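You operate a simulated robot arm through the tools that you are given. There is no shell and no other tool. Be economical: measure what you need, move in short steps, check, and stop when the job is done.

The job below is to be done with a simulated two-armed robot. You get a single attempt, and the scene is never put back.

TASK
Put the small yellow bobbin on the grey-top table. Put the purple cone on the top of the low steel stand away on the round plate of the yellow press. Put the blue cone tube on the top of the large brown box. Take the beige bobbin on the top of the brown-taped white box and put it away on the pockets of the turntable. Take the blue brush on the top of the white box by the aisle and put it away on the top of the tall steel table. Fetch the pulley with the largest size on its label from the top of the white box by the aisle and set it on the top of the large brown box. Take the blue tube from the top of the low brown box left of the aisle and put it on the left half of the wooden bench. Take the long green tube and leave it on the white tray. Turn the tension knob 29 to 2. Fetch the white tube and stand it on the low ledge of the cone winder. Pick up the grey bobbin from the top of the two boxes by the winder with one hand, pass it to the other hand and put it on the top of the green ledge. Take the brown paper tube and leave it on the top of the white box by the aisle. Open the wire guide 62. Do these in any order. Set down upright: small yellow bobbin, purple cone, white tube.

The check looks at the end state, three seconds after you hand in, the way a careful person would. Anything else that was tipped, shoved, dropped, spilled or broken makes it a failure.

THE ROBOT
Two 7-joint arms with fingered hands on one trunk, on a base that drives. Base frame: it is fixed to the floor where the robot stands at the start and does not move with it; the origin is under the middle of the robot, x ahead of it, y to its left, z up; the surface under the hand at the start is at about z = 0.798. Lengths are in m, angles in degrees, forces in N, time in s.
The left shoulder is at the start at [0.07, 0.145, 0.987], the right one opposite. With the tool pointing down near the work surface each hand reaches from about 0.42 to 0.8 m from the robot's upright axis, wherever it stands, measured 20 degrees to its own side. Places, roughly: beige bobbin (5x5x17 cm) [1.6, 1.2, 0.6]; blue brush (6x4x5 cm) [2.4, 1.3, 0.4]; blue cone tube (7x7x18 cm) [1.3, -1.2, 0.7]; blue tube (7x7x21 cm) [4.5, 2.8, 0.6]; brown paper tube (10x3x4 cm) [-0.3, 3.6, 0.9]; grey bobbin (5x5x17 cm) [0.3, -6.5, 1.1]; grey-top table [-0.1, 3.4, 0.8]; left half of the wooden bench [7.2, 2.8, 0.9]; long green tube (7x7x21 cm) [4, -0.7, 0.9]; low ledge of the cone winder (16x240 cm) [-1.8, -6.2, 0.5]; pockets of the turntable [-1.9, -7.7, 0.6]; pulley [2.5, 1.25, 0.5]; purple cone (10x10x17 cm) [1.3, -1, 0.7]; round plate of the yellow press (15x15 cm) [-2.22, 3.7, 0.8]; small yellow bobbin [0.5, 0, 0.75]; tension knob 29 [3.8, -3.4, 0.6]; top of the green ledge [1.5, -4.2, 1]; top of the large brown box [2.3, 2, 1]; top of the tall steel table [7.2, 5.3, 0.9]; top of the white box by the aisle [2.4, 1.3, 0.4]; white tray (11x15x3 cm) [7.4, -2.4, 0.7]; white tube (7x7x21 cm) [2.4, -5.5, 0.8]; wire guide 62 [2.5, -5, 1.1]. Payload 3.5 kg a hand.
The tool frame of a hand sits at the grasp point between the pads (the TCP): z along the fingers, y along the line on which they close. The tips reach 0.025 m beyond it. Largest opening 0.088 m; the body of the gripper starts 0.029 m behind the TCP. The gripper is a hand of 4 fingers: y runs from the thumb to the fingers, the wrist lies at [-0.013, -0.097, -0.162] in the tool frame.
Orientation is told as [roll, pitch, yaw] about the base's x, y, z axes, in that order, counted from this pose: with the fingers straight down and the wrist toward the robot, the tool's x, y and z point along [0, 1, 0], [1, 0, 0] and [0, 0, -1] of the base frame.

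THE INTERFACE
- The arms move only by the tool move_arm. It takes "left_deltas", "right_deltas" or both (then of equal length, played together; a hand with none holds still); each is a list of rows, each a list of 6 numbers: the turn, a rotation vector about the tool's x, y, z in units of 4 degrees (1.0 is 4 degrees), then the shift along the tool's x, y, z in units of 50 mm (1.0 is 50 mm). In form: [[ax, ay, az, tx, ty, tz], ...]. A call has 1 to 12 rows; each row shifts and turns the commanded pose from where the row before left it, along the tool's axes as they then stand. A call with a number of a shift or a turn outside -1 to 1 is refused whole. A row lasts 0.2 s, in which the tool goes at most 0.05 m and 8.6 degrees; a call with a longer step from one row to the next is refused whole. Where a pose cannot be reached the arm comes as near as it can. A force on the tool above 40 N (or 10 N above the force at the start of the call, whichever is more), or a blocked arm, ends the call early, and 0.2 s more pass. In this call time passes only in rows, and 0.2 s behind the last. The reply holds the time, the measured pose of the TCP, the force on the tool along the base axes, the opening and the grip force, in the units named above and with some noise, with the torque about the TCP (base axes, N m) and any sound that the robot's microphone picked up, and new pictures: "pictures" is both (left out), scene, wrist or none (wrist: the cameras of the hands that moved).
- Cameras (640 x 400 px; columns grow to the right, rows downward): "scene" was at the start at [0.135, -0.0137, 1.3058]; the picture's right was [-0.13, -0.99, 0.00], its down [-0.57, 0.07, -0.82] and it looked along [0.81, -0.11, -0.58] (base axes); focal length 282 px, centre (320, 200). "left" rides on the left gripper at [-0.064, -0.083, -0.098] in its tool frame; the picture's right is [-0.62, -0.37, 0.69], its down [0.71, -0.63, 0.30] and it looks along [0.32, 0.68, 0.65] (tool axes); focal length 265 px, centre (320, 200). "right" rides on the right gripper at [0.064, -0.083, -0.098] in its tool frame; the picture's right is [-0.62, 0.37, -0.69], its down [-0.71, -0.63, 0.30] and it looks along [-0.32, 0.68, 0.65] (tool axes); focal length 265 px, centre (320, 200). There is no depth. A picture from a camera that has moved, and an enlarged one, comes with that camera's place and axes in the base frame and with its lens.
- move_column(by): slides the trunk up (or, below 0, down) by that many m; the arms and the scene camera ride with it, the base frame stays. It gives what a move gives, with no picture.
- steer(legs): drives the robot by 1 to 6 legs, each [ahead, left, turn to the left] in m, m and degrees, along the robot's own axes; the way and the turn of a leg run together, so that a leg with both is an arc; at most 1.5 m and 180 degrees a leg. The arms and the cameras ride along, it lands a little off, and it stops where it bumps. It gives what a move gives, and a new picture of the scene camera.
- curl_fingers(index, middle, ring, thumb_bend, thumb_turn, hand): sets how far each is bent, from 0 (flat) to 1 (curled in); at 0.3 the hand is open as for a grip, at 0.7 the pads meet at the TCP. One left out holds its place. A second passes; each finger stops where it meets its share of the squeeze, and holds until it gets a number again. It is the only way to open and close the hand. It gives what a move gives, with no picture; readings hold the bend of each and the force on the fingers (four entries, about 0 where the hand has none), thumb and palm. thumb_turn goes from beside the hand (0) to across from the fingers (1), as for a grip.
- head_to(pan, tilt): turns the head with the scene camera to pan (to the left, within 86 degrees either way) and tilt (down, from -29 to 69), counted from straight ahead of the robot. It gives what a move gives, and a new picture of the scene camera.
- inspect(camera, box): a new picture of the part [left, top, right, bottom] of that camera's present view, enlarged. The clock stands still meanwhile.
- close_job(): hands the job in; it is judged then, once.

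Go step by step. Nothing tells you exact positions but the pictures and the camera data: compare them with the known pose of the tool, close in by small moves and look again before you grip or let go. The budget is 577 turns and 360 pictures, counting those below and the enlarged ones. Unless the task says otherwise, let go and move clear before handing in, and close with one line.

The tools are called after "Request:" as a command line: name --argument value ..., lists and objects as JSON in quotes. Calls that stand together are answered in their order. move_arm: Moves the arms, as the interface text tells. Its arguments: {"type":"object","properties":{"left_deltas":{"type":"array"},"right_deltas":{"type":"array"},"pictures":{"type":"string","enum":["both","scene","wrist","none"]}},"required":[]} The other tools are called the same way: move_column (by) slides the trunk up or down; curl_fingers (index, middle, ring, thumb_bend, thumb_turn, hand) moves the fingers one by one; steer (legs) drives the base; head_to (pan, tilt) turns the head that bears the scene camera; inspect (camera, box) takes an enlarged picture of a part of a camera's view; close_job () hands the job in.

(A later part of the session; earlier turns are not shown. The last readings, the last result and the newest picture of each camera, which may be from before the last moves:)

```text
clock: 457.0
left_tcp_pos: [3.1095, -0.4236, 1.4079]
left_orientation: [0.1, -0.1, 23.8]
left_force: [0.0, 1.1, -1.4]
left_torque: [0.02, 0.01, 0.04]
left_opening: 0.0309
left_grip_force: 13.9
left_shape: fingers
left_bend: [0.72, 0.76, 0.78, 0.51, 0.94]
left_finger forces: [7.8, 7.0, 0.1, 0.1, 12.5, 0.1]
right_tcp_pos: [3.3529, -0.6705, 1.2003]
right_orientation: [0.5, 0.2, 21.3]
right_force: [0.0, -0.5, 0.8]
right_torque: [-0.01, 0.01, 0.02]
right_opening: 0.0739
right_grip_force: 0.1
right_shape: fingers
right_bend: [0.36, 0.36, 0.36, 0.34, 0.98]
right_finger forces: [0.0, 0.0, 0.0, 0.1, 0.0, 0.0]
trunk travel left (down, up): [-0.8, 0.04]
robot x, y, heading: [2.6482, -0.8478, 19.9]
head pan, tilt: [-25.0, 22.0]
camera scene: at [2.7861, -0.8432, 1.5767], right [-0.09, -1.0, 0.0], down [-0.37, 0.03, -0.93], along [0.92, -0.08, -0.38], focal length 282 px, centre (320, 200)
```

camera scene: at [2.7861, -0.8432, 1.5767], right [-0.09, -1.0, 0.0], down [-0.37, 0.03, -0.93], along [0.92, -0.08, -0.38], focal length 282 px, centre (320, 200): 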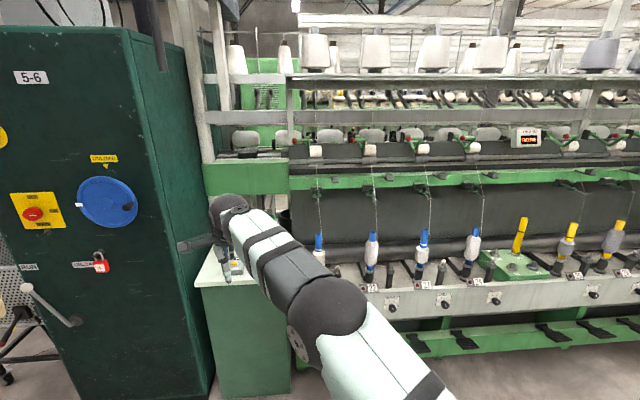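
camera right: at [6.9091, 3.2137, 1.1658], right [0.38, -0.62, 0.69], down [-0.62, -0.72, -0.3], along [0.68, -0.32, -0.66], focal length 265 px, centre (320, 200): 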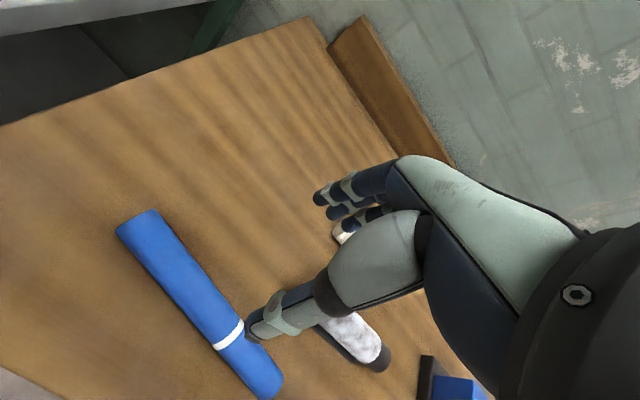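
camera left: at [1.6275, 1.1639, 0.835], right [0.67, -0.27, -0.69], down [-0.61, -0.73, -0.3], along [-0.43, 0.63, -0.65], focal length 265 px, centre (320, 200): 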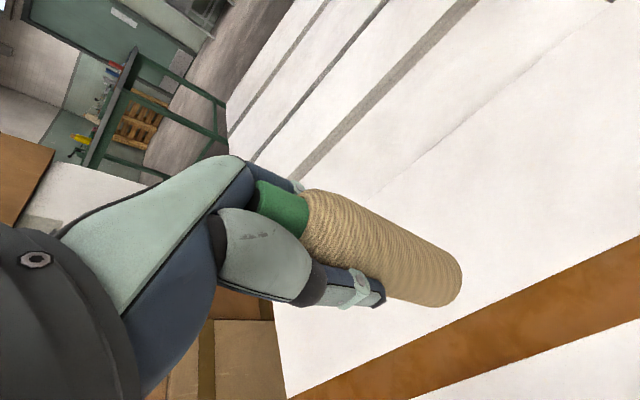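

Request:
steer --legs '[[0.36, -0.06, 0]]'

Request:
head_to --pan 12 --tilt 32

Request:
inspect --camera "right" --box '[0, 0, 640, 400]'

```text
clock: 459.3
left_tcp_pos: [3.4697, -0.359, 1.4091]
left_orientation: [0.1, -0.1, 23.7]
left_force: [-0.5, -0.9, -1.2]
left_torque: [0.0, 0.01, 0.01]
left_opening: 0.0307
left_grip_force: 13.4
left_shape: fingers
left_bend: [0.72, 0.76, 0.78, 0.51, 0.94]
left_finger forces: [7.7, 6.9, 0.0, 0.0, 12.6, 0.1]
right_tcp_pos: [3.7122, -0.6054, 1.2027]
right_orientation: [0.4, 0.1, 21.3]
right_force: [-0.2, 0.1, -0.1]
right_torque: [0.02, -0.02, 0.0]
right_opening: 0.0738
right_grip_force: 0.1
right_shape: fingers
right_bend: [0.36, 0.36, 0.36, 0.34, 0.98]
right_finger forces: [0.0, 0.0, 0.0, 0.0, 0.0, 0.0]
trunk travel left (down, up): [-0.8, 0.04]
robot x, y, heading: [3.009, -0.7813, 19.6]
head pan, tilt: [-25.0, 22.0]
camera scene: at [3.1446, -0.7764, 1.5771], right [-0.09, -1.0, 0.0], down [-0.37, 0.03, -0.93], along [0.92, -0.08, -0.37], focal length 282 px, centre (320, 200)
```

scene: 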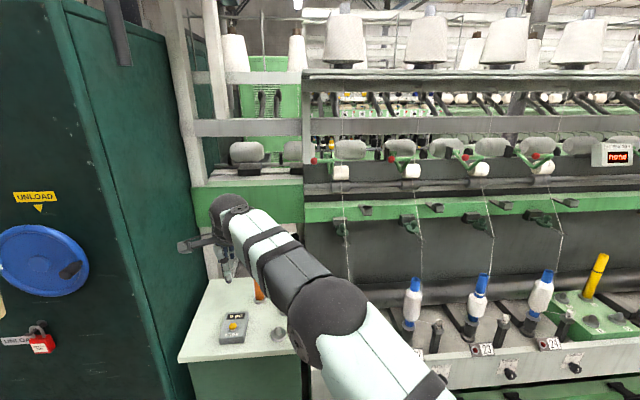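

```text
clock: 460.4
left_tcp_pos: [3.4733, -0.3586, 1.4087]
left_orientation: [-0.1, 0.0, 23.6]
left_force: [0.0, 0.6, -0.7]
left_torque: [0.0, 0.03, 0.0]
left_opening: 0.0308
left_grip_force: 13.2
left_shape: fingers
left_bend: [0.72, 0.76, 0.78, 0.51, 0.94]
left_finger forces: [7.8, 7.0, 0.0, 0.1, 12.5, 0.0]
right_tcp_pos: [3.7142, -0.6048, 1.2006]
right_orientation: [0.4, 0.1, 21.2]
right_force: [0.1, 0.0, 0.8]
right_torque: [-0.01, -0.02, 0.03]
right_opening: 0.0741
right_grip_force: 0.1
right_shape: fingers
right_bend: [0.36, 0.36, 0.36, 0.34, 0.98]
right_finger forces: [0.1, 0.0, 0.0, 0.0, 0.1, 0.0]
trunk travel left (down, up): [-0.8, 0.04]
robot x, y, heading: [3.0097, -0.7829, 19.6]
head pan, tilt: [12.0, 32.0]
camera scene: at [3.1307, -0.7204, 1.5609], right [0.53, -0.85, 0.0], down [-0.45, -0.28, -0.85], along [0.72, 0.45, -0.53], focal length 282 px, centre (320, 200)
```

scene: 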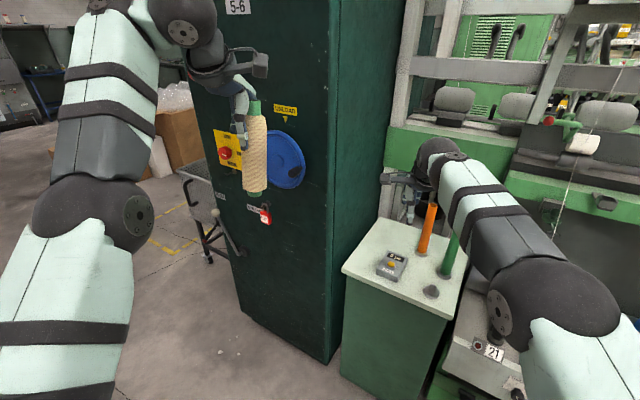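

```text
1.00 times, centred on (320, 200) of right (not enlarged: the box is as wide or as high as the picture)
camera zoom: at [3.6145, -0.5764, 1.3009], right [0.57, -0.45, 0.69], down [-0.33, -0.89, -0.31], along [0.75, -0.05, -0.66], focal length 265 px, centre (320, 200)
```

zoom: 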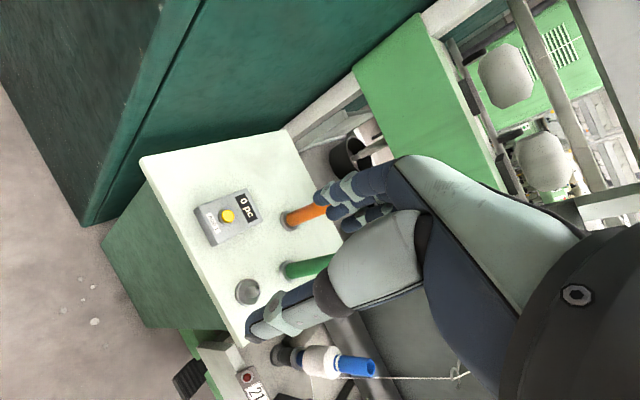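

Now well located: tube base (3.98, −0.717, 0.80), top ≈1.015. I'll swing the left hand outward away from the handwheel, then close in.

Request:
move_arm --left_deltas '[[0, 0, 0, 0.7, -0.6, 0], [0, 0, 0, 0.7, -0.6, 0], [0, 0, 0, 0.7, -0.6, 0], [0, 0, 0, 0.7, -0.6, 0], [0, 0, 0, 0.7, -0.6, 0]]' --pictures "none"

Request:
steer --legs '[[0.24, -0.09, 0]]'

```text
clock: 461.6
left_tcp_pos: [3.4298, -0.31, 1.4241]
left_orientation: [0.0, 0.0, 23.6]
left_force: [0.6, 0.2, -1.5]
left_torque: [0.03, 0.01, -0.04]
left_opening: 0.0305
left_grip_force: 12.5
left_shape: fingers
left_bend: [0.72, 0.77, 0.78, 0.51, 0.94]
left_finger forces: [7.5, 6.0, 0.0, 0.0, 11.5, 0.0]
left hand out of reach, approached as far as the arm can: row 1, 2, 3, 4, 5
right_tcp_pos: [3.7148, -0.6051, 1.2019]
right_orientation: [0.4, 0.2, 21.2]
right_force: [-0.3, -0.1, 0.3]
right_torque: [0.04, -0.01, 0.02]
right_opening: 0.0739
right_grip_force: 0.1
right_shape: fingers
right_bend: [0.36, 0.36, 0.36, 0.34, 0.98]
right_finger forces: [0.0, 0.1, 0.0, 0.0, 0.0, 0.0]
trunk travel left (down, up): [-0.8, 0.04]
robot x, y, heading: [3.0095, -0.7838, 19.6]
head pan, tilt: [12.0, 32.0]
```

```text
clock: 463.4
left_tcp_pos: [3.6851, -0.3161, 1.425]
left_orientation: [0.0, -0.1, 23.6]
left_force: [-0.2, 1.0, -1.1]
left_torque: [-0.01, -0.03, 0.02]
left_opening: 0.0302
left_grip_force: 12.6
left_shape: fingers
left_bend: [0.72, 0.77, 0.78, 0.51, 0.94]
left_finger forces: [7.2, 6.3, 0.1, 0.0, 11.3, 0.0]
right_tcp_pos: [3.9685, -0.6109, 1.2027]
right_orientation: [0.4, 0.0, 21.2]
right_force: [0.1, 0.2, -1.2]
right_torque: [0.02, 0.02, -0.03]
right_opening: 0.0741
right_grip_force: 0.0
right_shape: fingers
right_bend: [0.36, 0.36, 0.36, 0.34, 0.98]
right_finger forces: [0.0, 0.0, 0.0, 0.0, 0.1, 0.1]
trunk travel left (down, up): [-0.8, 0.04]
robot x, y, heading: [3.2659, -0.7877, 19.7]
head pan, tilt: [12.0, 32.0]
camera scene: at [3.384, -0.7265, 1.5611], right [0.53, -0.85, 0.0], down [-0.45, -0.28, -0.85], along [0.72, 0.45, -0.53], focal length 282 px, centre (320, 200)
```

scene: 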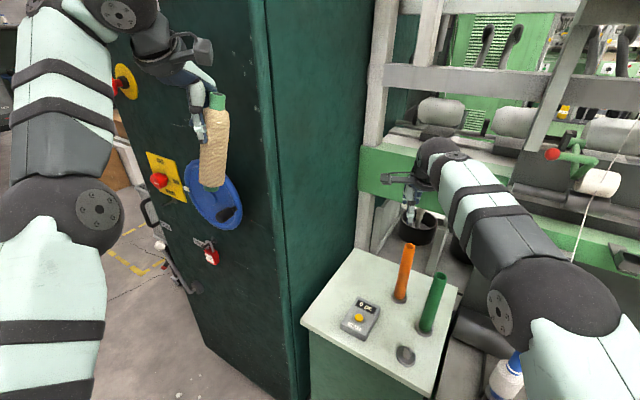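

Request:
move_arm --right_deltas '[[0, 0, 0, -0.7, -0.23, 0], [0, 0, 0, -0.7, -0.23, 0], [0, 0, 0, -0.67, -0.23, 0], [0, 0, 0, 0, 0, 0.9], [0, 0, 0, 0, 0, 0.9], [0, 0, 0, 0, 0, 0]]' --pictures "both"

```text
clock: 464.8
left_tcp_pos: [3.6871, -0.3185, 1.4254]
left_orientation: [0.0, 0.0, 23.6]
left_force: [0.0, 0.5, -1.2]
left_torque: [0.02, 0.03, -0.02]
left_opening: 0.0304
left_grip_force: 12.5
left_shape: fingers
left_bend: [0.72, 0.77, 0.78, 0.51, 0.94]
left_finger forces: [7.2, 6.3, 0.1, 0.1, 11.3, 0.0]
right_tcp_pos: [3.9762, -0.7217, 1.1104]
right_orientation: [0.4, 0.1, 21.1]
right_force: [0.1, 0.8, 0.4]
right_torque: [0.02, 0.03, -0.01]
right_opening: 0.0743
right_grip_force: 0.0
right_shape: fingers
right_bend: [0.36, 0.36, 0.36, 0.34, 0.98]
right_finger forces: [0.0, 0.1, 0.0, 0.1, 0.0, 0.0]
trunk travel left (down, up): [-0.8, 0.04]
robot x, y, heading: [3.2662, -0.7875, 19.7]
head pan, tilt: [12.0, 32.0]
camera scene: at [3.3864, -0.7273, 1.5609], right [0.53, -0.85, 0.0], down [-0.45, -0.28, -0.85], along [0.72, 0.45, -0.53], focal length 282 px, centre (320, 200)
camera right: at [3.8753, -0.6925, 1.2097], right [0.57, -0.45, 0.69], down [-0.33, -0.89, -0.31], along [0.75, -0.05, -0.66], focal length 265 px, centre (320, 200)
```

scene: 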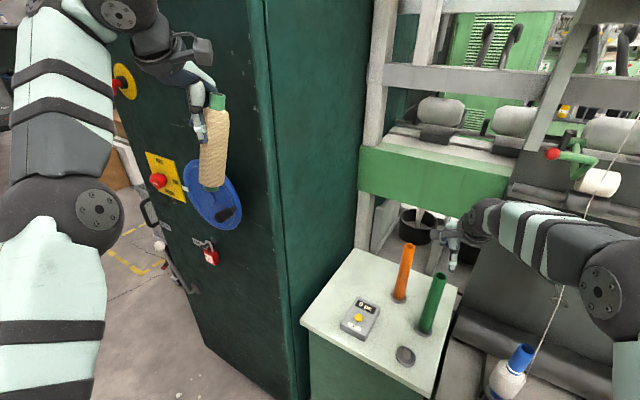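
right: 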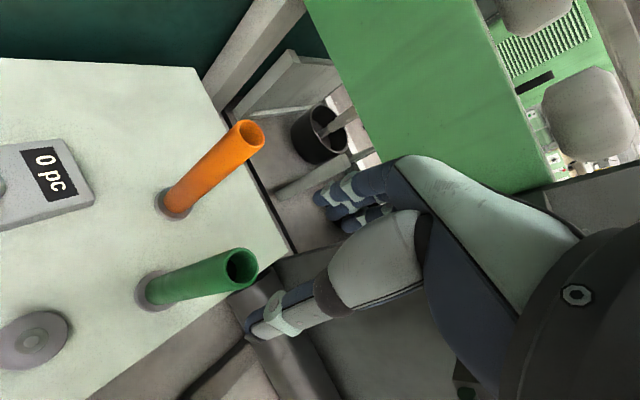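

Aligned over the tube (top z≈1.013). Descending and gripping.

Request:
move_arm --right_deltas '[[0, 0, 0, 0, 0, 0.9], [0, 0, 0, 0, 0, 0.9], [0, 0, 0, 0, 0, 0.6], [0, 0, 0, 0, 0, 0]]' --pictures "wrist"

```text
clock: 465.8
left_tcp_pos: [3.6873, -0.3173, 1.4236]
left_orientation: [0.1, 0.1, 23.6]
left_force: [-0.5, 0.0, -0.7]
left_torque: [0.0, 0.0, -0.02]
left_opening: 0.0301
left_grip_force: 12.5
left_shape: fingers
left_bend: [0.72, 0.77, 0.78, 0.51, 0.94]
left_finger forces: [7.2, 6.1, 0.1, 0.0, 11.4, 0.0]
right_tcp_pos: [3.9728, -0.7187, 0.9893]
right_orientation: [0.3, 0.1, 21.2]
right_force: [-0.6, 0.4, 0.8]
right_torque: [-0.03, 0.02, 0.02]
right_opening: 0.0739
right_grip_force: 0.1
right_shape: fingers
right_bend: [0.36, 0.36, 0.36, 0.34, 0.98]
right_finger forces: [0.0, 0.0, 0.1, 0.1, 0.0, 0.0]
trunk travel left (down, up): [-0.8, 0.04]
robot x, y, heading: [3.2616, -0.7878, 19.4]
head pan, tilt: [12.0, 32.0]
camera right: at [3.8734, -0.6897, 1.0903], right [0.57, -0.45, 0.69], down [-0.33, -0.89, -0.31], along [0.75, -0.05, -0.66], focal length 265 px, centre (320, 200)
```

right: 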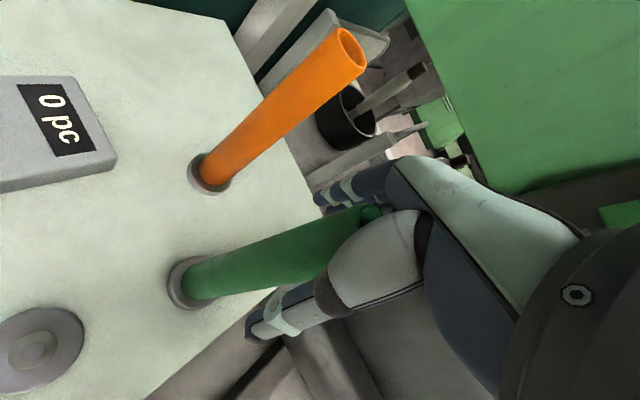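

Request:
curl_fingers --hand "right" --index 0.78 --middle 0.78 --ring 0.78 --thumb_bend 0.7

Request:
curl_fingers --hand "left" --index 0.82 --middle 0.82 --ring 0.82 --thumb_bend 0.72

Request:
move_arm --right_deltas '[[0, 0, 0, 0, 0, -0.3], [0, 0, 0, 0, 0, -0.6], [0, 0, 0, 0, 0, -0.6], [0, 0, 0, 0, 0, -0.6], [0, 0, 0, 0, 0, -0.6]]' --pictures "wrist"

```text
clock: 466.8
left_tcp_pos: [3.6883, -0.317, 1.4223]
left_orientation: [0.0, -0.1, 23.5]
left_force: [0.1, -0.2, -1.2]
left_torque: [0.01, 0.01, -0.03]
left_opening: 0.0305
left_grip_force: 12.0
left_shape: fingers
left_bend: [0.72, 0.77, 0.78, 0.51, 0.94]
left_finger forces: [7.3, 6.0, 0.0, 0.1, 11.3, 0.1]
right_tcp_pos: [3.9739, -0.7177, 0.9896]
right_orientation: [0.4, 0.1, 21.1]
right_force: [1.3, -0.2, -0.1]
right_torque: [0.02, -0.29, 0.0]
right_opening: 0.0206
right_grip_force: 19.6
right_shape: fingers
right_bend: [0.72, 0.64, 0.77, 0.59, 0.95]
right_finger forces: [8.4, 9.6, 2.1, 0.0, 18.3, 0.1]
trunk travel left (down, up): [-0.8, 0.04]
robot x, y, heading: [3.2635, -0.7851, 19.8]
head pan, tilt: [12.0, 32.0]
```

```text
clock: 467.8
left_tcp_pos: [3.6888, -0.317, 1.4234]
left_orientation: [0.1, -0.1, 23.6]
left_force: [-0.1, 0.6, -1.7]
left_torque: [0.02, 0.0, 0.01]
left_opening: 0.0293
left_grip_force: 14.2
left_shape: fingers
left_bend: [0.73, 0.82, 0.82, 0.54, 0.97]
left_finger forces: [14.0, 0.0, 0.1, 0.0, 14.1, 0.0]
right_tcp_pos: [3.9739, -0.7181, 0.9903]
right_orientation: [0.4, 0.1, 21.2]
right_force: [1.9, -0.9, 0.6]
right_torque: [-0.01, -0.23, 0.01]
right_opening: 0.021
right_grip_force: 18.9
right_shape: fingers
right_bend: [0.72, 0.64, 0.77, 0.59, 0.95]
right_finger forces: [8.3, 9.8, 2.4, 0.0, 18.4, 0.0]
trunk travel left (down, up): [-0.8, 0.04]
robot x, y, heading: [3.2684, -0.7883, 19.6]
head pan, tilt: [12.0, 32.0]
```

```text
clock: 469.0
left_tcp_pos: [3.6868, -0.3172, 1.423]
left_orientation: [0.0, 0.0, 23.6]
left_force: [0.7, -0.4, -1.4]
left_torque: [0.0, 0.0, -0.05]
left_opening: 0.0296
left_grip_force: 13.4
left_shape: fingers
left_bend: [0.73, 0.82, 0.82, 0.54, 0.97]
left_finger forces: [14.0, 0.1, 0.0, 0.1, 13.9, 0.0]
right_tcp_pos: [3.9741, -0.7213, 1.1271]
right_orientation: [0.5, 0.1, 21.0]
right_force: [-0.1, 0.0, 0.3]
right_torque: [-0.02, -0.01, 0.01]
right_opening: 0.0209
right_grip_force: 17.6
right_shape: fingers
right_bend: [0.72, 0.64, 0.77, 0.59, 0.95]
right_finger forces: [7.4, 8.5, 1.9, 0.1, 16.8, 0.1]
trunk travel left (down, up): [-0.8, 0.04]
robot x, y, heading: [3.2657, -0.7887, 19.5]
head pan, tilt: [12.0, 32.0]
camera right: at [3.8746, -0.6928, 1.2272], right [0.57, -0.45, 0.69], down [-0.33, -0.89, -0.31], along [0.75, -0.05, -0.66], focal length 265 px, centre (320, 200)
```

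right: 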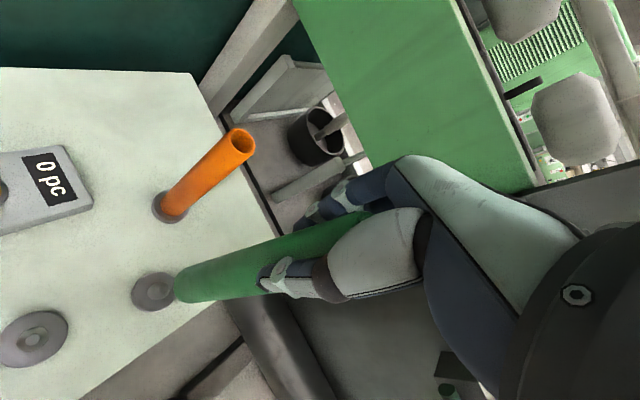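

The green tube is off its peg. The left hand's middle finger lost contact, so I'll check the beige bobbin.

Request:
inspect --camera "left" --box '[0, 0, 640, 400]'

```text
1.00 times, centred on (320, 200) of left (not enlarged: the box is as wide or as high as the picture)
camera zoom: at [3.6348, -0.4103, 1.5232], right [-0.09, -0.72, -0.69], down [-0.86, 0.4, -0.3], along [0.5, 0.57, -0.65], focal length 265 px, centre (320, 200)
```

zoom: 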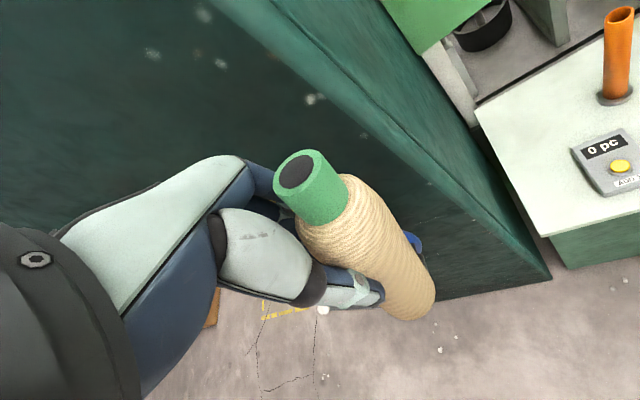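

The bobbin has shifted but is held at 14 N; I'll re-seat it at the next table. Now I'll raise the green tube and drive round to the tray on the east side.

Request:
move_arm --right_deltas '[[0, 0, 0, 0, 0, -0.9], [0, 0, 0, 0, 0, -0.9]]' --pictures "none"

Request:
steer --legs '[[-0.38, 0, 0], [0, 0, 70.4], [1.5, -0.25, 0], [0.95, -0.1, 0], [0, 0, -90], [1.5, 0, 0]]'

Request:
head_to --pan -35 --tilt 22

```text
clock: 469.6
left_tcp_pos: [3.6855, -0.3171, 1.4244]
left_orientation: [0.1, -0.2, 23.6]
left_force: [-0.5, -1.8, -0.5]
left_torque: [0.03, 0.01, -0.02]
left_opening: 0.0293
left_grip_force: 14.0
left_shape: fingers
left_bend: [0.73, 0.82, 0.82, 0.54, 0.97]
left_finger forces: [14.0, 0.1, 0.1, 0.0, 14.0, 0.1]
right_tcp_pos: [3.9734, -0.7169, 1.2164]
right_orientation: [0.4, 0.2, 21.2]
right_force: [0.5, -0.8, -0.5]
right_torque: [-0.02, -0.01, 0.0]
right_opening: 0.0206
right_grip_force: 17.4
right_shape: fingers
right_bend: [0.72, 0.64, 0.77, 0.59, 0.95]
right_finger forces: [7.5, 8.6, 2.0, 0.0, 16.6, 0.0]
trunk travel left (down, up): [-0.8, 0.04]
robot x, y, heading: [3.2686, -0.7861, 19.7]
head pan, tilt: [12.0, 32.0]
```

```text
refused: leg 3 is longer than a leg can be; nothing moved
```

```text
clock: 470.8
left_tcp_pos: [3.6876, -0.3175, 1.4248]
left_orientation: [0.0, 0.0, 23.6]
left_force: [0.4, -0.5, -0.8]
left_torque: [0.01, -0.02, -0.01]
left_opening: 0.0297
left_grip_force: 13.9
left_shape: fingers
left_bend: [0.73, 0.82, 0.82, 0.54, 0.97]
left_finger forces: [14.0, 0.0, 0.0, 0.0, 13.9, 0.0]
right_tcp_pos: [3.9762, -0.7178, 1.215]
right_orientation: [0.4, 0.1, 21.3]
right_force: [-0.6, 1.3, -0.7]
right_torque: [-0.02, 0.0, 0.0]
right_opening: 0.0204
right_grip_force: 16.9
right_shape: fingers
right_bend: [0.72, 0.64, 0.77, 0.59, 0.95]
right_finger forces: [7.5, 8.6, 1.9, 0.0, 16.6, 0.0]
trunk travel left (down, up): [-0.8, 0.04]
robot x, y, heading: [3.2646, -0.7899, 19.7]
head pan, tilt: [-35.0, 22.0]
camera scene: at [3.4001, -0.798, 1.5768], right [-0.26, -0.96, 0.0], down [-0.36, 0.1, -0.93], along [0.89, -0.24, -0.37], focal length 282 px, centre (320, 200)
```

scene: 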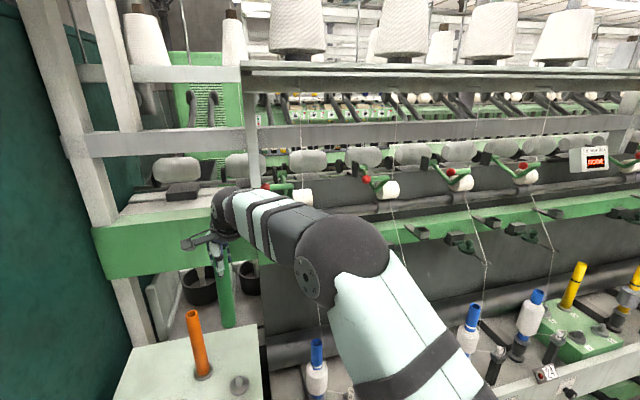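

Request:
steer --legs '[[-0.38, 0, 0], [0, 0, 70.4], [1.45, -0.25, 0], [0.95, -0.1, 0], [0, 0, -90], [1.5, 0, 0]]'

```text
clock: 498.3
left_tcp_pos: [5.2481, 1.8651, 1.4243]
left_orientation: [0.0, 0.1, 6.5]
left_force: [0.3, -0.2, -1.0]
left_torque: [0.02, 0.0, -0.02]
left_opening: 0.0291
left_grip_force: 13.8
left_shape: fingers
left_bend: [0.73, 0.82, 0.82, 0.54, 0.97]
left_finger forces: [13.7, 0.1, 0.0, 0.0, 13.6, 0.0]
right_tcp_pos: [5.405, 1.3962, 1.2155]
right_orientation: [0.5, 0.1, 4.1]
right_force: [0.3, 0.6, 0.8]
right_torque: [0.05, 0.01, 0.0]
right_opening: 0.0198
right_grip_force: 16.3
right_shape: fingers
right_bend: [0.72, 0.65, 0.78, 0.59, 0.95]
right_finger forces: [7.0, 8.2, 1.7, 0.0, 14.9, 0.0]
trunk travel left (down, up): [-0.8, 0.04]
robot x, y, heading: [4.7049, 1.5374, 2.4]
head pan, tilt: [-35.0, 22.0]
camera scene: at [4.8326, 1.4895, 1.5769], right [-0.54, -0.84, 0.0], down [-0.32, 0.2, -0.93], along [0.78, -0.5, -0.37], focal length 282 px, centre (320, 200)
```

scene: 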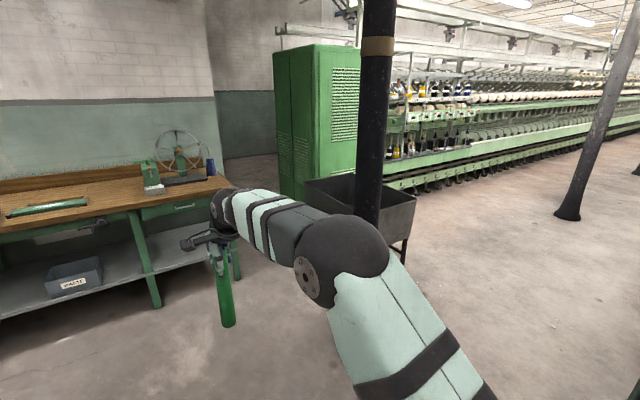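

I'll turn south into the corridor and look ahead.

Request:
steer --legs '[[0.5, 0, 0], [0, 0, -92.4]]'

Request:
head_to --pan 0 --tilt 22

```text
clock: 505.2
left_tcp_pos: [5.5296, 1.0197, 1.4243]
left_orientation: [-0.1, 0.0, -84.1]
left_force: [0.9, 0.4, -1.2]
left_torque: [-0.06, -0.01, 0.01]
left_opening: 0.0289
left_grip_force: 13.6
left_shape: fingers
left_bend: [0.73, 0.82, 0.82, 0.54, 0.97]
left_finger forces: [13.8, 0.0, 0.1, 0.0, 13.5, 0.0]
right_tcp_pos: [5.059, 0.8658, 1.2153]
right_orientation: [0.4, 0.1, -86.4]
right_force: [-0.1, -0.3, -0.9]
right_torque: [0.0, 0.0, 0.02]
right_opening: 0.0193
right_grip_force: 15.1
right_shape: fingers
right_bend: [0.72, 0.65, 0.78, 0.6, 0.95]
right_finger forces: [7.1, 7.8, 1.8, 0.0, 14.2, 0.0]
trunk travel left (down, up): [-0.8, 0.04]
robot x, y, heading: [5.2109, 1.5633, -88.0]
head pan, tilt: [-35.0, 22.0]
camera scene: at [5.158, 1.4337, 1.5768], right [-0.84, 0.54, 0.0], down [0.2, 0.31, -0.93], along [-0.51, -0.78, -0.37], focal length 282 px, centre (320, 200)
```

scene: 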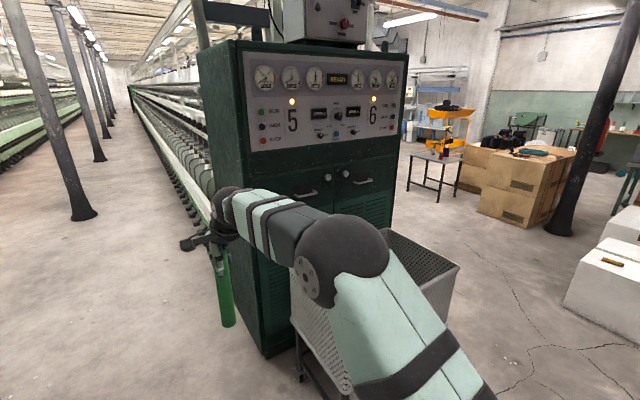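

```text
clock: 506.2
left_tcp_pos: [5.5291, 1.0199, 1.4243]
left_orientation: [0.0, 0.1, -84.1]
left_force: [0.0, -1.0, -1.6]
left_torque: [-0.03, -0.02, -0.02]
left_opening: 0.0288
left_grip_force: 13.7
left_shape: fingers
left_bend: [0.73, 0.82, 0.82, 0.54, 0.97]
left_finger forces: [13.8, 0.0, 0.0, 0.0, 13.6, 0.0]
right_tcp_pos: [5.0579, 0.8659, 1.2156]
right_orientation: [0.4, 0.1, -86.5]
right_force: [0.1, 0.4, -1.0]
right_torque: [0.05, 0.01, 0.03]
right_opening: 0.0193
right_grip_force: 15.1
right_shape: fingers
right_bend: [0.72, 0.65, 0.78, 0.6, 0.95]
right_finger forces: [7.1, 7.8, 1.7, 0.0, 14.1, 0.1]
trunk travel left (down, up): [-0.8, 0.04]
robot x, y, heading: [5.2098, 1.5648, -87.8]
head pan, tilt: [0.0, 22.0]
camera scene: at [5.2112, 1.4188, 1.5768], right [-1.0, -0.03, 0.0], down [-0.01, 0.37, -0.93], along [0.03, -0.93, -0.38], focal length 282 px, centre (320, 200)
```

scene: 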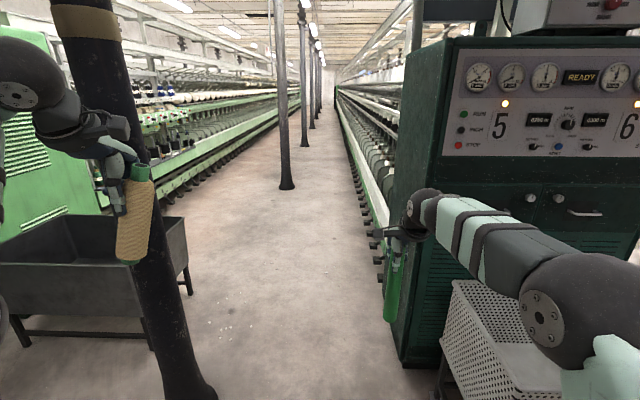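

The lane between cabinet (x≈4.74) and pillar (x≈5.96) is passable at x≈5.28. I'll drive through.

Request:
steer --legs '[[0, 0.07, -2.1], [1.3, 0, 0], [1.3, 0, 0], [0.9, 0.5, 0]]'

Request:
head_to --pan 55 --tilt 25

```text
clock: 524.4
left_tcp_pos: [6.0912, -2.5031, 1.4257]
left_orientation: [0.1, -0.1, -86.3]
left_force: [-0.3, -0.3, -0.1]
left_torque: [0.01, 0.04, 0.0]
left_opening: 0.0285
left_grip_force: 13.3
left_shape: fingers
left_bend: [0.73, 0.82, 0.82, 0.54, 0.97]
left_finger forces: [13.7, 0.0, 0.1, 0.0, 13.6, 0.1]
right_tcp_pos: [5.6161, -2.6376, 1.2166]
right_orientation: [0.4, 0.1, -88.8]
right_force: [0.8, -1.3, 0.5]
right_torque: [0.0, 0.02, -0.03]
right_opening: 0.0189
right_grip_force: 15.5
right_shape: fingers
right_bend: [0.72, 0.65, 0.78, 0.6, 0.95]
right_finger forces: [7.0, 7.9, 1.6, 0.0, 14.2, 0.0]
trunk travel left (down, up): [-0.8, 0.04]
robot x, y, heading: [5.7951, -1.9473, -90.0]
head pan, tilt: [0.0, 22.0]
camera scene: at [5.7902, -2.0906, 1.5769], right [-1.0, 0.0, 0.0], down [0.0, 0.37, -0.93], along [0.0, -0.93, -0.37], focal length 282 px, centre (320, 200)
```

scene: 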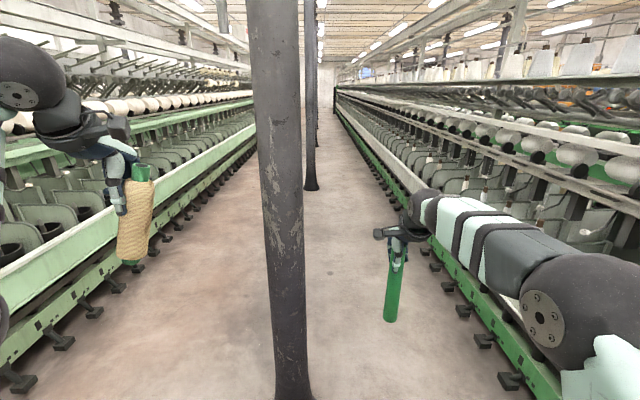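

```text
clock: 525.7
left_tcp_pos: [6.0926, -2.5034, 1.4252]
left_orientation: [0.0, 0.0, -86.4]
left_force: [-0.8, 0.2, -1.1]
left_torque: [-0.01, 0.0, 0.0]
left_opening: 0.0287
left_grip_force: 13.8
left_shape: fingers
left_bend: [0.73, 0.82, 0.82, 0.54, 0.97]
left_finger forces: [13.8, 0.1, 0.0, 0.0, 13.5, 0.0]
right_tcp_pos: [5.6173, -2.6377, 1.2146]
right_orientation: [0.4, 0.0, -88.8]
right_force: [0.2, -0.6, -0.2]
right_torque: [-0.01, 0.03, 0.0]
right_opening: 0.0193
right_grip_force: 15.6
right_shape: fingers
right_bend: [0.72, 0.65, 0.78, 0.6, 0.95]
right_finger forces: [7.1, 8.1, 1.7, 0.0, 14.1, 0.0]
trunk travel left (down, up): [-0.8, 0.04]
robot x, y, heading: [5.7904, -1.9444, -90.3]
head pan, tilt: [55.0, 25.0]
camera scene: at [5.8662, -2.0518, 1.572], right [-0.58, -0.82, 0.0], down [-0.34, 0.24, -0.91], along [0.74, -0.52, -0.42], focal length 282 px, centre (320, 200)
```

scene: 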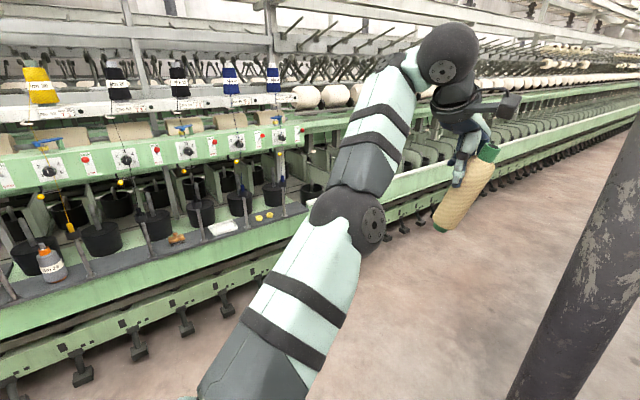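

The white tray is at about (7.41, −2.42, 0.70) on the machine's ledge. I'll turn to face it and approach partway.

Request:
steer --legs '[[0, 0, 90.2], [0.6, -0.32, 0]]'

Request:
head_to --pan 5 --tilt 40

```text
clock: 533.2
left_tcp_pos: [6.9416, -1.9714, 1.4243]
left_orientation: [0.0, 0.1, 3.3]
left_force: [-0.3, 0.7, -0.8]
left_torque: [0.0, -0.01, 0.03]
left_opening: 0.0284
left_grip_force: 13.9
left_shape: fingers
left_bend: [0.73, 0.82, 0.82, 0.54, 0.97]
left_finger forces: [13.8, 0.0, 0.1, 0.1, 13.6, 0.0]
right_tcp_pos: [7.0738, -2.4483, 1.2175]
right_orientation: [0.3, 0.2, 0.8]
right_force: [-1.3, -0.6, -1.3]
right_torque: [-0.02, -0.02, 0.01]
right_opening: 0.0188
right_grip_force: 15.3
right_shape: fingers
right_bend: [0.72, 0.65, 0.78, 0.6, 0.95]
right_finger forces: [6.9, 7.7, 1.8, 0.0, 13.5, 0.1]
trunk travel left (down, up): [-0.8, 0.04]
robot x, y, heading: [6.3824, -2.2702, -0.5]
head pan, tilt: [55.0, 25.0]
camera scene: at [6.4842, -2.1941, 1.572], right [0.81, -0.58, 0.0], down [-0.25, -0.34, -0.91], along [0.53, 0.74, -0.42], focal length 282 px, centre (320, 200)
```

scene: 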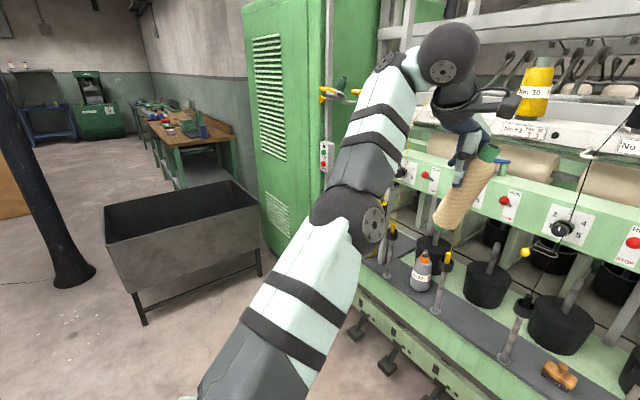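

```text
clock: 534.4
left_tcp_pos: [6.9431, -1.9723, 1.4242]
left_orientation: [-0.1, 0.0, 3.3]
left_force: [-0.1, 0.0, -1.5]
left_torque: [0.05, -0.03, 0.03]
left_opening: 0.0289
left_grip_force: 13.3
left_shape: fingers
left_bend: [0.73, 0.82, 0.82, 0.54, 0.97]
left_finger forces: [13.9, 0.0, 0.0, 0.0, 13.8, 0.0]
right_tcp_pos: [7.0728, -2.4497, 1.2153]
right_orientation: [0.4, 0.1, 0.8]
right_force: [-0.3, 0.5, -0.8]
right_torque: [0.04, 0.03, 0.0]
right_opening: 0.0186
right_grip_force: 15.1
right_shape: fingers
right_bend: [0.72, 0.65, 0.78, 0.6, 0.95]
right_finger forces: [6.8, 7.7, 1.8, 0.0, 13.5, 0.0]
trunk travel left (down, up): [-0.8, 0.04]
robot x, y, heading: [6.3863, -2.2668, -0.8]
head pan, tilt: [5.0, 40.0]
camera scene: at [6.5163, -2.263, 1.5487], right [0.08, -1.0, 0.0], down [-0.64, -0.05, -0.77], along [0.76, 0.06, -0.64], focal length 282 px, centre (320, 200)
```

scene: 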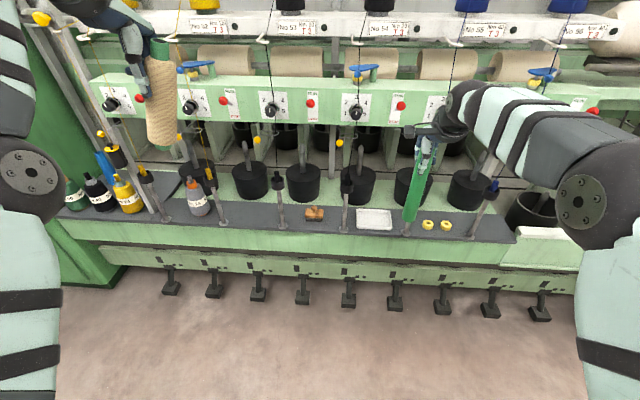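

The tray is at (7.415, −2.432), between two thin posts. I'll drive forward 0.3 m with the tube held high.

Request:
steer --legs '[[0.31, 0, 0]]'

Request:
inspect --camera "right" --box '[0, 0, 640, 400]'

```text
clock: 536.3
left_tcp_pos: [7.2257, -1.9777, 1.4246]
left_orientation: [0.0, 0.0, 3.1]
left_force: [0.1, -0.1, -1.0]
left_torque: [0.02, 0.0, 0.02]
left_opening: 0.0288
left_grip_force: 13.8
left_shape: fingers
left_bend: [0.73, 0.82, 0.82, 0.54, 0.97]
left_finger forces: [13.9, 0.1, 0.1, 0.1, 13.7, 0.0]
right_tcp_pos: [7.3507, -2.4561, 1.2169]
right_orientation: [0.3, 1.1, 0.6]
right_force: [-4.5, -4.2, -0.5]
right_torque: [0.07, -0.08, 0.0]
right_opening: 0.0198
right_grip_force: 22.9
right_shape: fingers
right_bend: [0.73, 0.71, 0.78, 0.57, 0.95]
right_finger forces: [7.5, 14.3, 3.8, 0.0, 19.6, 0.0]
trunk travel left (down, up): [-0.8, 0.04]
robot x, y, heading: [6.6633, -2.2672, -0.8]
head pan, tilt: [5.0, 40.0]
stopped in leg 1: the force on the tool passed its limit at 113 N (the readings are from after the stop); the commanded pose is now the measured one
camera scene: at [6.7974, -2.2677, 1.5488], right [0.07, -1.0, 0.0], down [-0.64, -0.05, -0.77], along [0.76, 0.06, -0.64], focal length 282 px, centre (320, 200)
```

scene: 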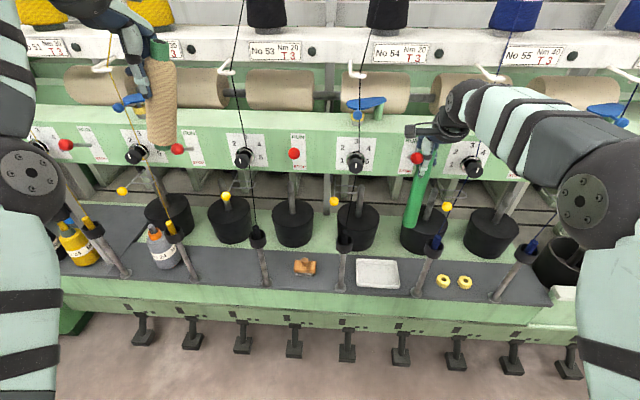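

```text
1.00 times, centred on (320, 200) of right (not enlarged: the box is as wide or as high as the picture)
camera zoom: at [7.269, -2.3935, 1.3175], right [0.39, -0.62, 0.68], down [-0.63, -0.72, -0.3], along [0.67, -0.31, -0.67], focal length 265 px, centre (320, 200)
```

zoom: 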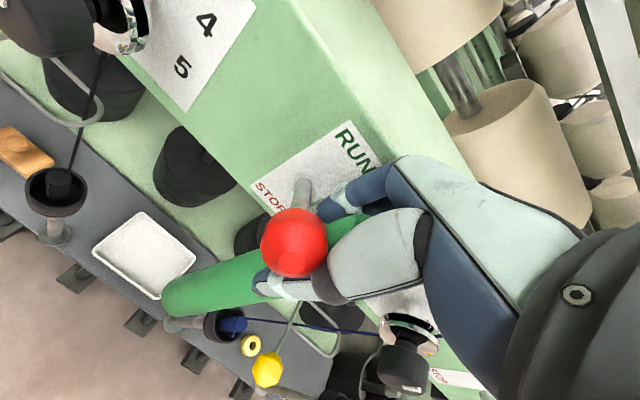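

The hand struck a red RUN/STOP knob on the panel. I'll back off right away and check it.

Request:
steer --legs '[[-0.12, 0, 0]]'

Request:
inspect --camera "scene" --box '[250, 60, 490, 210]'

Request:
inspect --camera "right" --box '[0, 0, 640, 400]'

```text
clock: 537.6
left_tcp_pos: [7.113, -1.9776, 1.4211]
left_orientation: [0.2, 0.4, 3.0]
left_force: [0.8, 0.3, -0.8]
left_torque: [0.01, 0.01, 0.01]
left_opening: 0.029
left_grip_force: 13.6
left_shape: fingers
left_bend: [0.73, 0.82, 0.82, 0.54, 0.97]
left_finger forces: [13.9, 0.0, 0.1, 0.0, 13.7, 0.0]
right_tcp_pos: [7.2375, -2.4542, 1.2124]
right_orientation: [0.5, 1.5, 0.8]
right_force: [-0.5, -0.6, -0.6]
right_torque: [0.03, -0.01, -0.02]
right_opening: 0.0199
right_grip_force: 16.0
right_shape: fingers
right_bend: [0.73, 0.72, 0.78, 0.57, 0.94]
right_finger forces: [7.6, 7.4, 2.4, 0.1, 15.1, 0.0]
trunk travel left (down, up): [-0.8, 0.04]
robot x, y, heading: [6.5453, -2.273, -0.6]
head pan, tilt: [5.0, 40.0]
camera scene: at [6.6854, -2.2663, 1.5481], right [0.07, -1.0, 0.0], down [-0.64, -0.05, -0.76], along [0.76, 0.06, -0.65], focal length 282 px, centre (320, 200)
```

scene: 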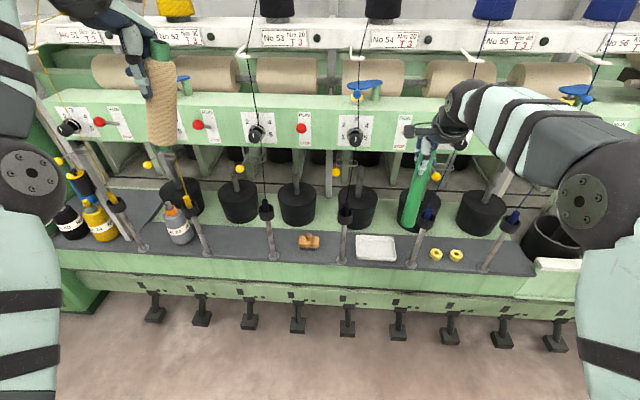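

```text
2.67 times, centred on (370, 135) of scene
camera zoom: at [6.6854, -2.2663, 1.5481], right [0.07, -1.0, 0.0], down [-0.64, -0.05, -0.76], along [0.76, 0.06, -0.65], focal length 752 px, centre (187, 373)
```

zoom: 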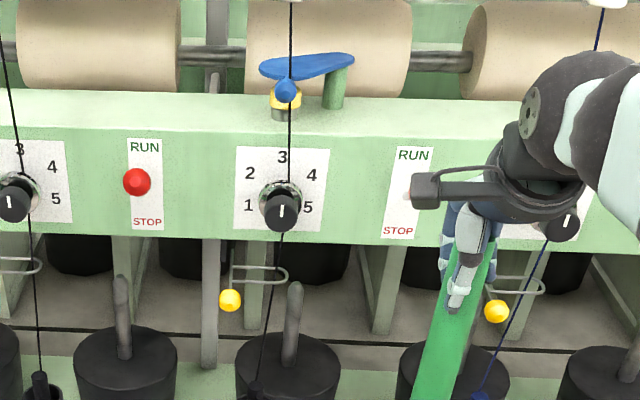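

```text
1.00 times, centred on (320, 200) of right (not enlarged: the box is as wide or as high as the picture)
camera zoom: at [7.156, -2.3911, 1.3142], right [0.39, -0.62, 0.68], down [-0.63, -0.72, -0.29], along [0.67, -0.31, -0.67], focal length 265 px, centre (320, 200)
```

zoom: 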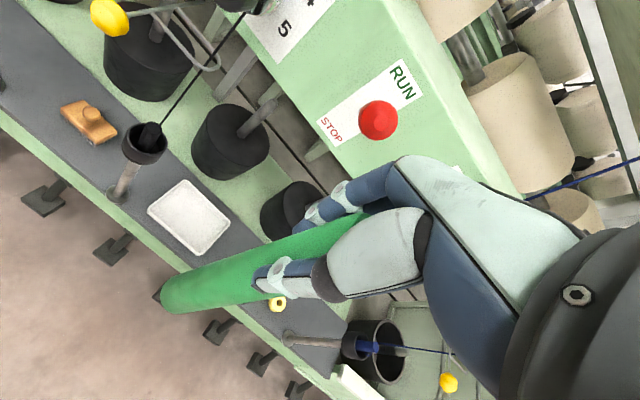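

The knob looks unchanged (centred like its neighbours). The panel's underside is at z≈1.10, so I'll lower the hand in front of the ledge first and then slide in underneath it.

Request:
move_arm --right_deltas '[[0, 0, 0, 0.2, 0, 0.9], [-0.3, 0, 0, 0.2, 0, 0.9], [0, 0, 0, 0, 0, 0.9], [0, 0, 0, 0, 0, 0.9], [0, 0, 0, 0, 0, 0.9], [0, 0, 0, 0, 0, 0.8], [0, 0, 0, 0, 0, 0]]' --pictures "both"

```text
clock: 539.2
left_tcp_pos: [7.1077, -1.9767, 1.422]
left_orientation: [0.1, 0.2, 3.1]
left_force: [-0.2, -0.7, -0.8]
left_torque: [0.04, 0.0, 0.02]
left_opening: 0.0287
left_grip_force: 14.2
left_shape: fingers
left_bend: [0.73, 0.82, 0.82, 0.54, 0.97]
left_finger forces: [13.8, 0.1, 0.0, 0.1, 13.7, 0.0]
right_tcp_pos: [7.2317, -2.4287, 0.9472]
right_orientation: [0.5, -0.1, 0.7]
right_force: [0.7, -0.4, -0.2]
right_torque: [0.04, -0.03, 0.02]
right_opening: 0.0201
right_grip_force: 16.0
right_shape: fingers
right_bend: [0.73, 0.72, 0.78, 0.57, 0.94]
right_finger forces: [7.4, 7.5, 2.4, 0.1, 14.8, 0.1]
trunk travel left (down, up): [-0.8, 0.04]
robot x, y, heading: [6.5471, -2.2669, -0.8]
head pan, tilt: [5.0, 40.0]
camera scene: at [6.6803, -2.2658, 1.5487], right [0.07, -1.0, 0.0], down [-0.64, -0.05, -0.77], along [0.76, 0.06, -0.64], focal length 282 px, centre (320, 200)
camera right: at [7.1478, -2.3672, 1.0472], right [0.38, -0.62, 0.69], down [-0.62, -0.72, -0.31], along [0.69, -0.31, -0.66], focal length 265 px, centre (320, 200)
```

scene: 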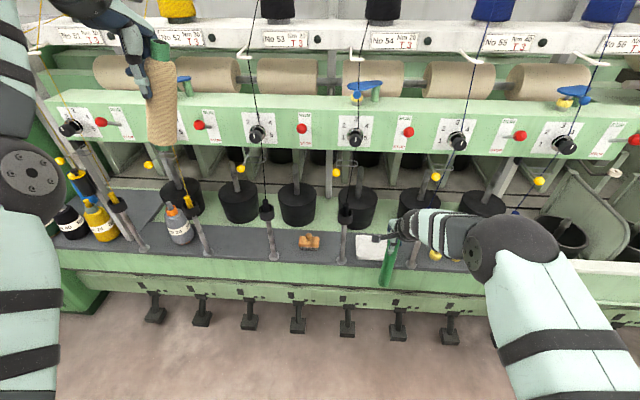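
right: 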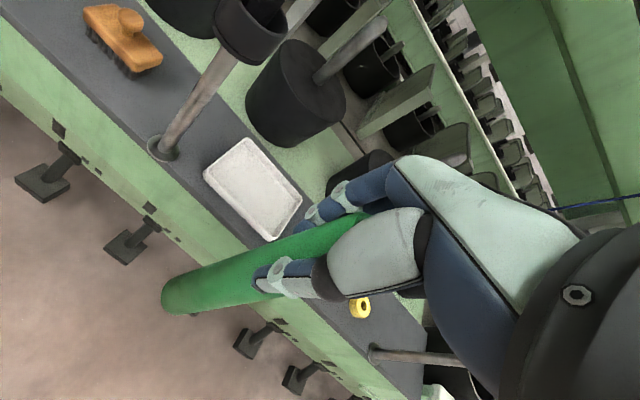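

All red knobs look alike. Now I'll correct a slight tilt of the tube, drive 0.12 m in, and extend over the tray.

Request:
steer --legs '[[0.12, 0, 0]]'

Request:
move_arm --right_deltas '[[-0.5, 0, 0, 0.08, 0.5, 0], [-0.5, 0, 0, 0.08, 0.5, 0], [0, 0, 0, 0, 0, 0]]' --pictures "both"

```text
clock: 540.4
left_tcp_pos: [7.2256, -1.9778, 1.425]
left_orientation: [0.0, 0.0, 3.2]
left_force: [-1.1, 0.1, -0.8]
left_torque: [0.0, -0.01, -0.02]
left_opening: 0.0286
left_grip_force: 14.2
left_shape: fingers
left_bend: [0.73, 0.82, 0.82, 0.54, 0.97]
left_finger forces: [13.8, 0.0, 0.0, 0.1, 13.6, 0.1]
right_tcp_pos: [7.3491, -2.4325, 0.9488]
right_orientation: [0.4, -0.1, 0.7]
right_force: [0.4, -0.1, 0.2]
right_torque: [0.04, -0.02, -0.02]
right_opening: 0.02
right_grip_force: 15.9
right_shape: fingers
right_bend: [0.73, 0.72, 0.78, 0.57, 0.94]
right_finger forces: [7.5, 7.5, 2.4, 0.0, 14.7, 0.0]
trunk travel left (down, up): [-0.8, 0.04]
robot x, y, heading: [6.6661, -2.2714, -0.6]
head pan, tilt: [5.0, 40.0]
camera scene: at [6.7965, -2.2677, 1.549], right [0.07, -1.0, 0.0], down [-0.64, -0.05, -0.77], along [0.77, 0.06, -0.64], focal length 282 px, centre (320, 200)
```

scene: 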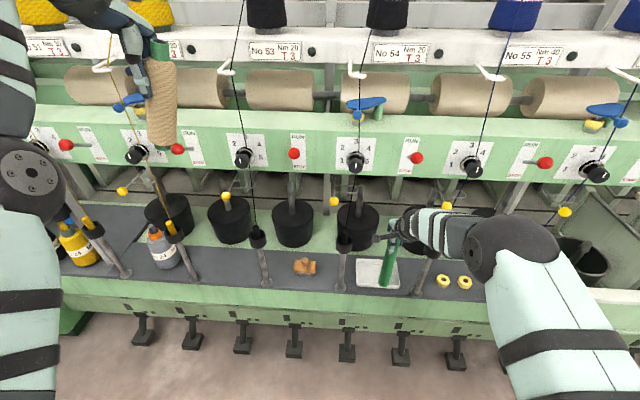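

```text
clock: 541.2
left_tcp_pos: [7.2278, -1.9784, 1.4221]
left_orientation: [0.0, 0.2, 3.1]
left_force: [0.4, 0.1, -0.9]
left_torque: [0.04, 0.03, -0.03]
left_opening: 0.0286
left_grip_force: 14.0
left_shape: fingers
left_bend: [0.73, 0.82, 0.82, 0.54, 0.97]
left_finger forces: [13.9, 0.0, 0.0, 0.0, 13.7, 0.0]
right_tcp_pos: [7.4007, -2.4208, 0.9474]
right_orientation: [0.3, -4.0, 0.6]
right_force: [-0.1, 0.2, -0.7]
right_torque: [-0.03, 0.01, 0.03]
right_opening: 0.02
right_grip_force: 15.4
right_shape: fingers
right_bend: [0.73, 0.72, 0.78, 0.57, 0.94]
right_finger forces: [7.3, 7.3, 2.4, 0.0, 14.7, 0.0]
trunk travel left (down, up): [-0.8, 0.04]
robot x, y, heading: [6.6623, -2.2729, -1.0]
head pan, tilt: [5.0, 40.0]
camera scene: at [6.8004, -2.2677, 1.5485], right [0.07, -1.0, 0.0], down [-0.64, -0.05, -0.77], along [0.76, 0.06, -0.64], focal length 282 px, centre (320, 200)
camera right: at [7.3101, -2.3604, 1.0426], right [0.33, -0.62, 0.71], down [-0.6, -0.72, -0.35], along [0.73, -0.31, -0.61], focal length 265 px, centre (320, 200)
```

scene: 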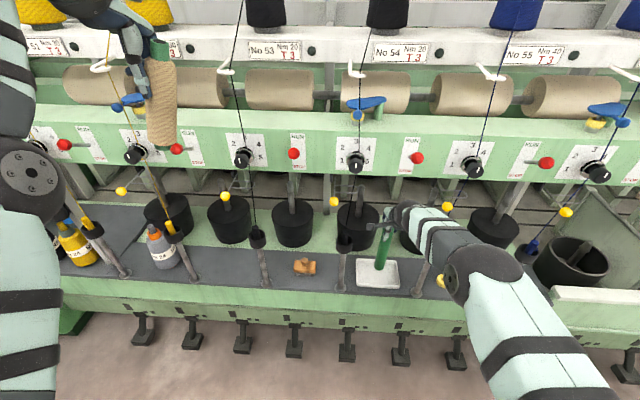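
right: 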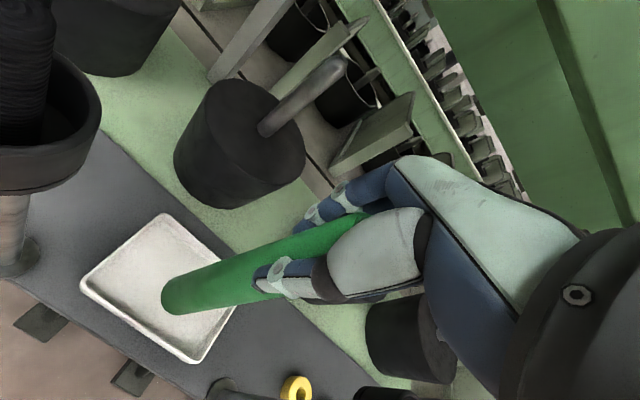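

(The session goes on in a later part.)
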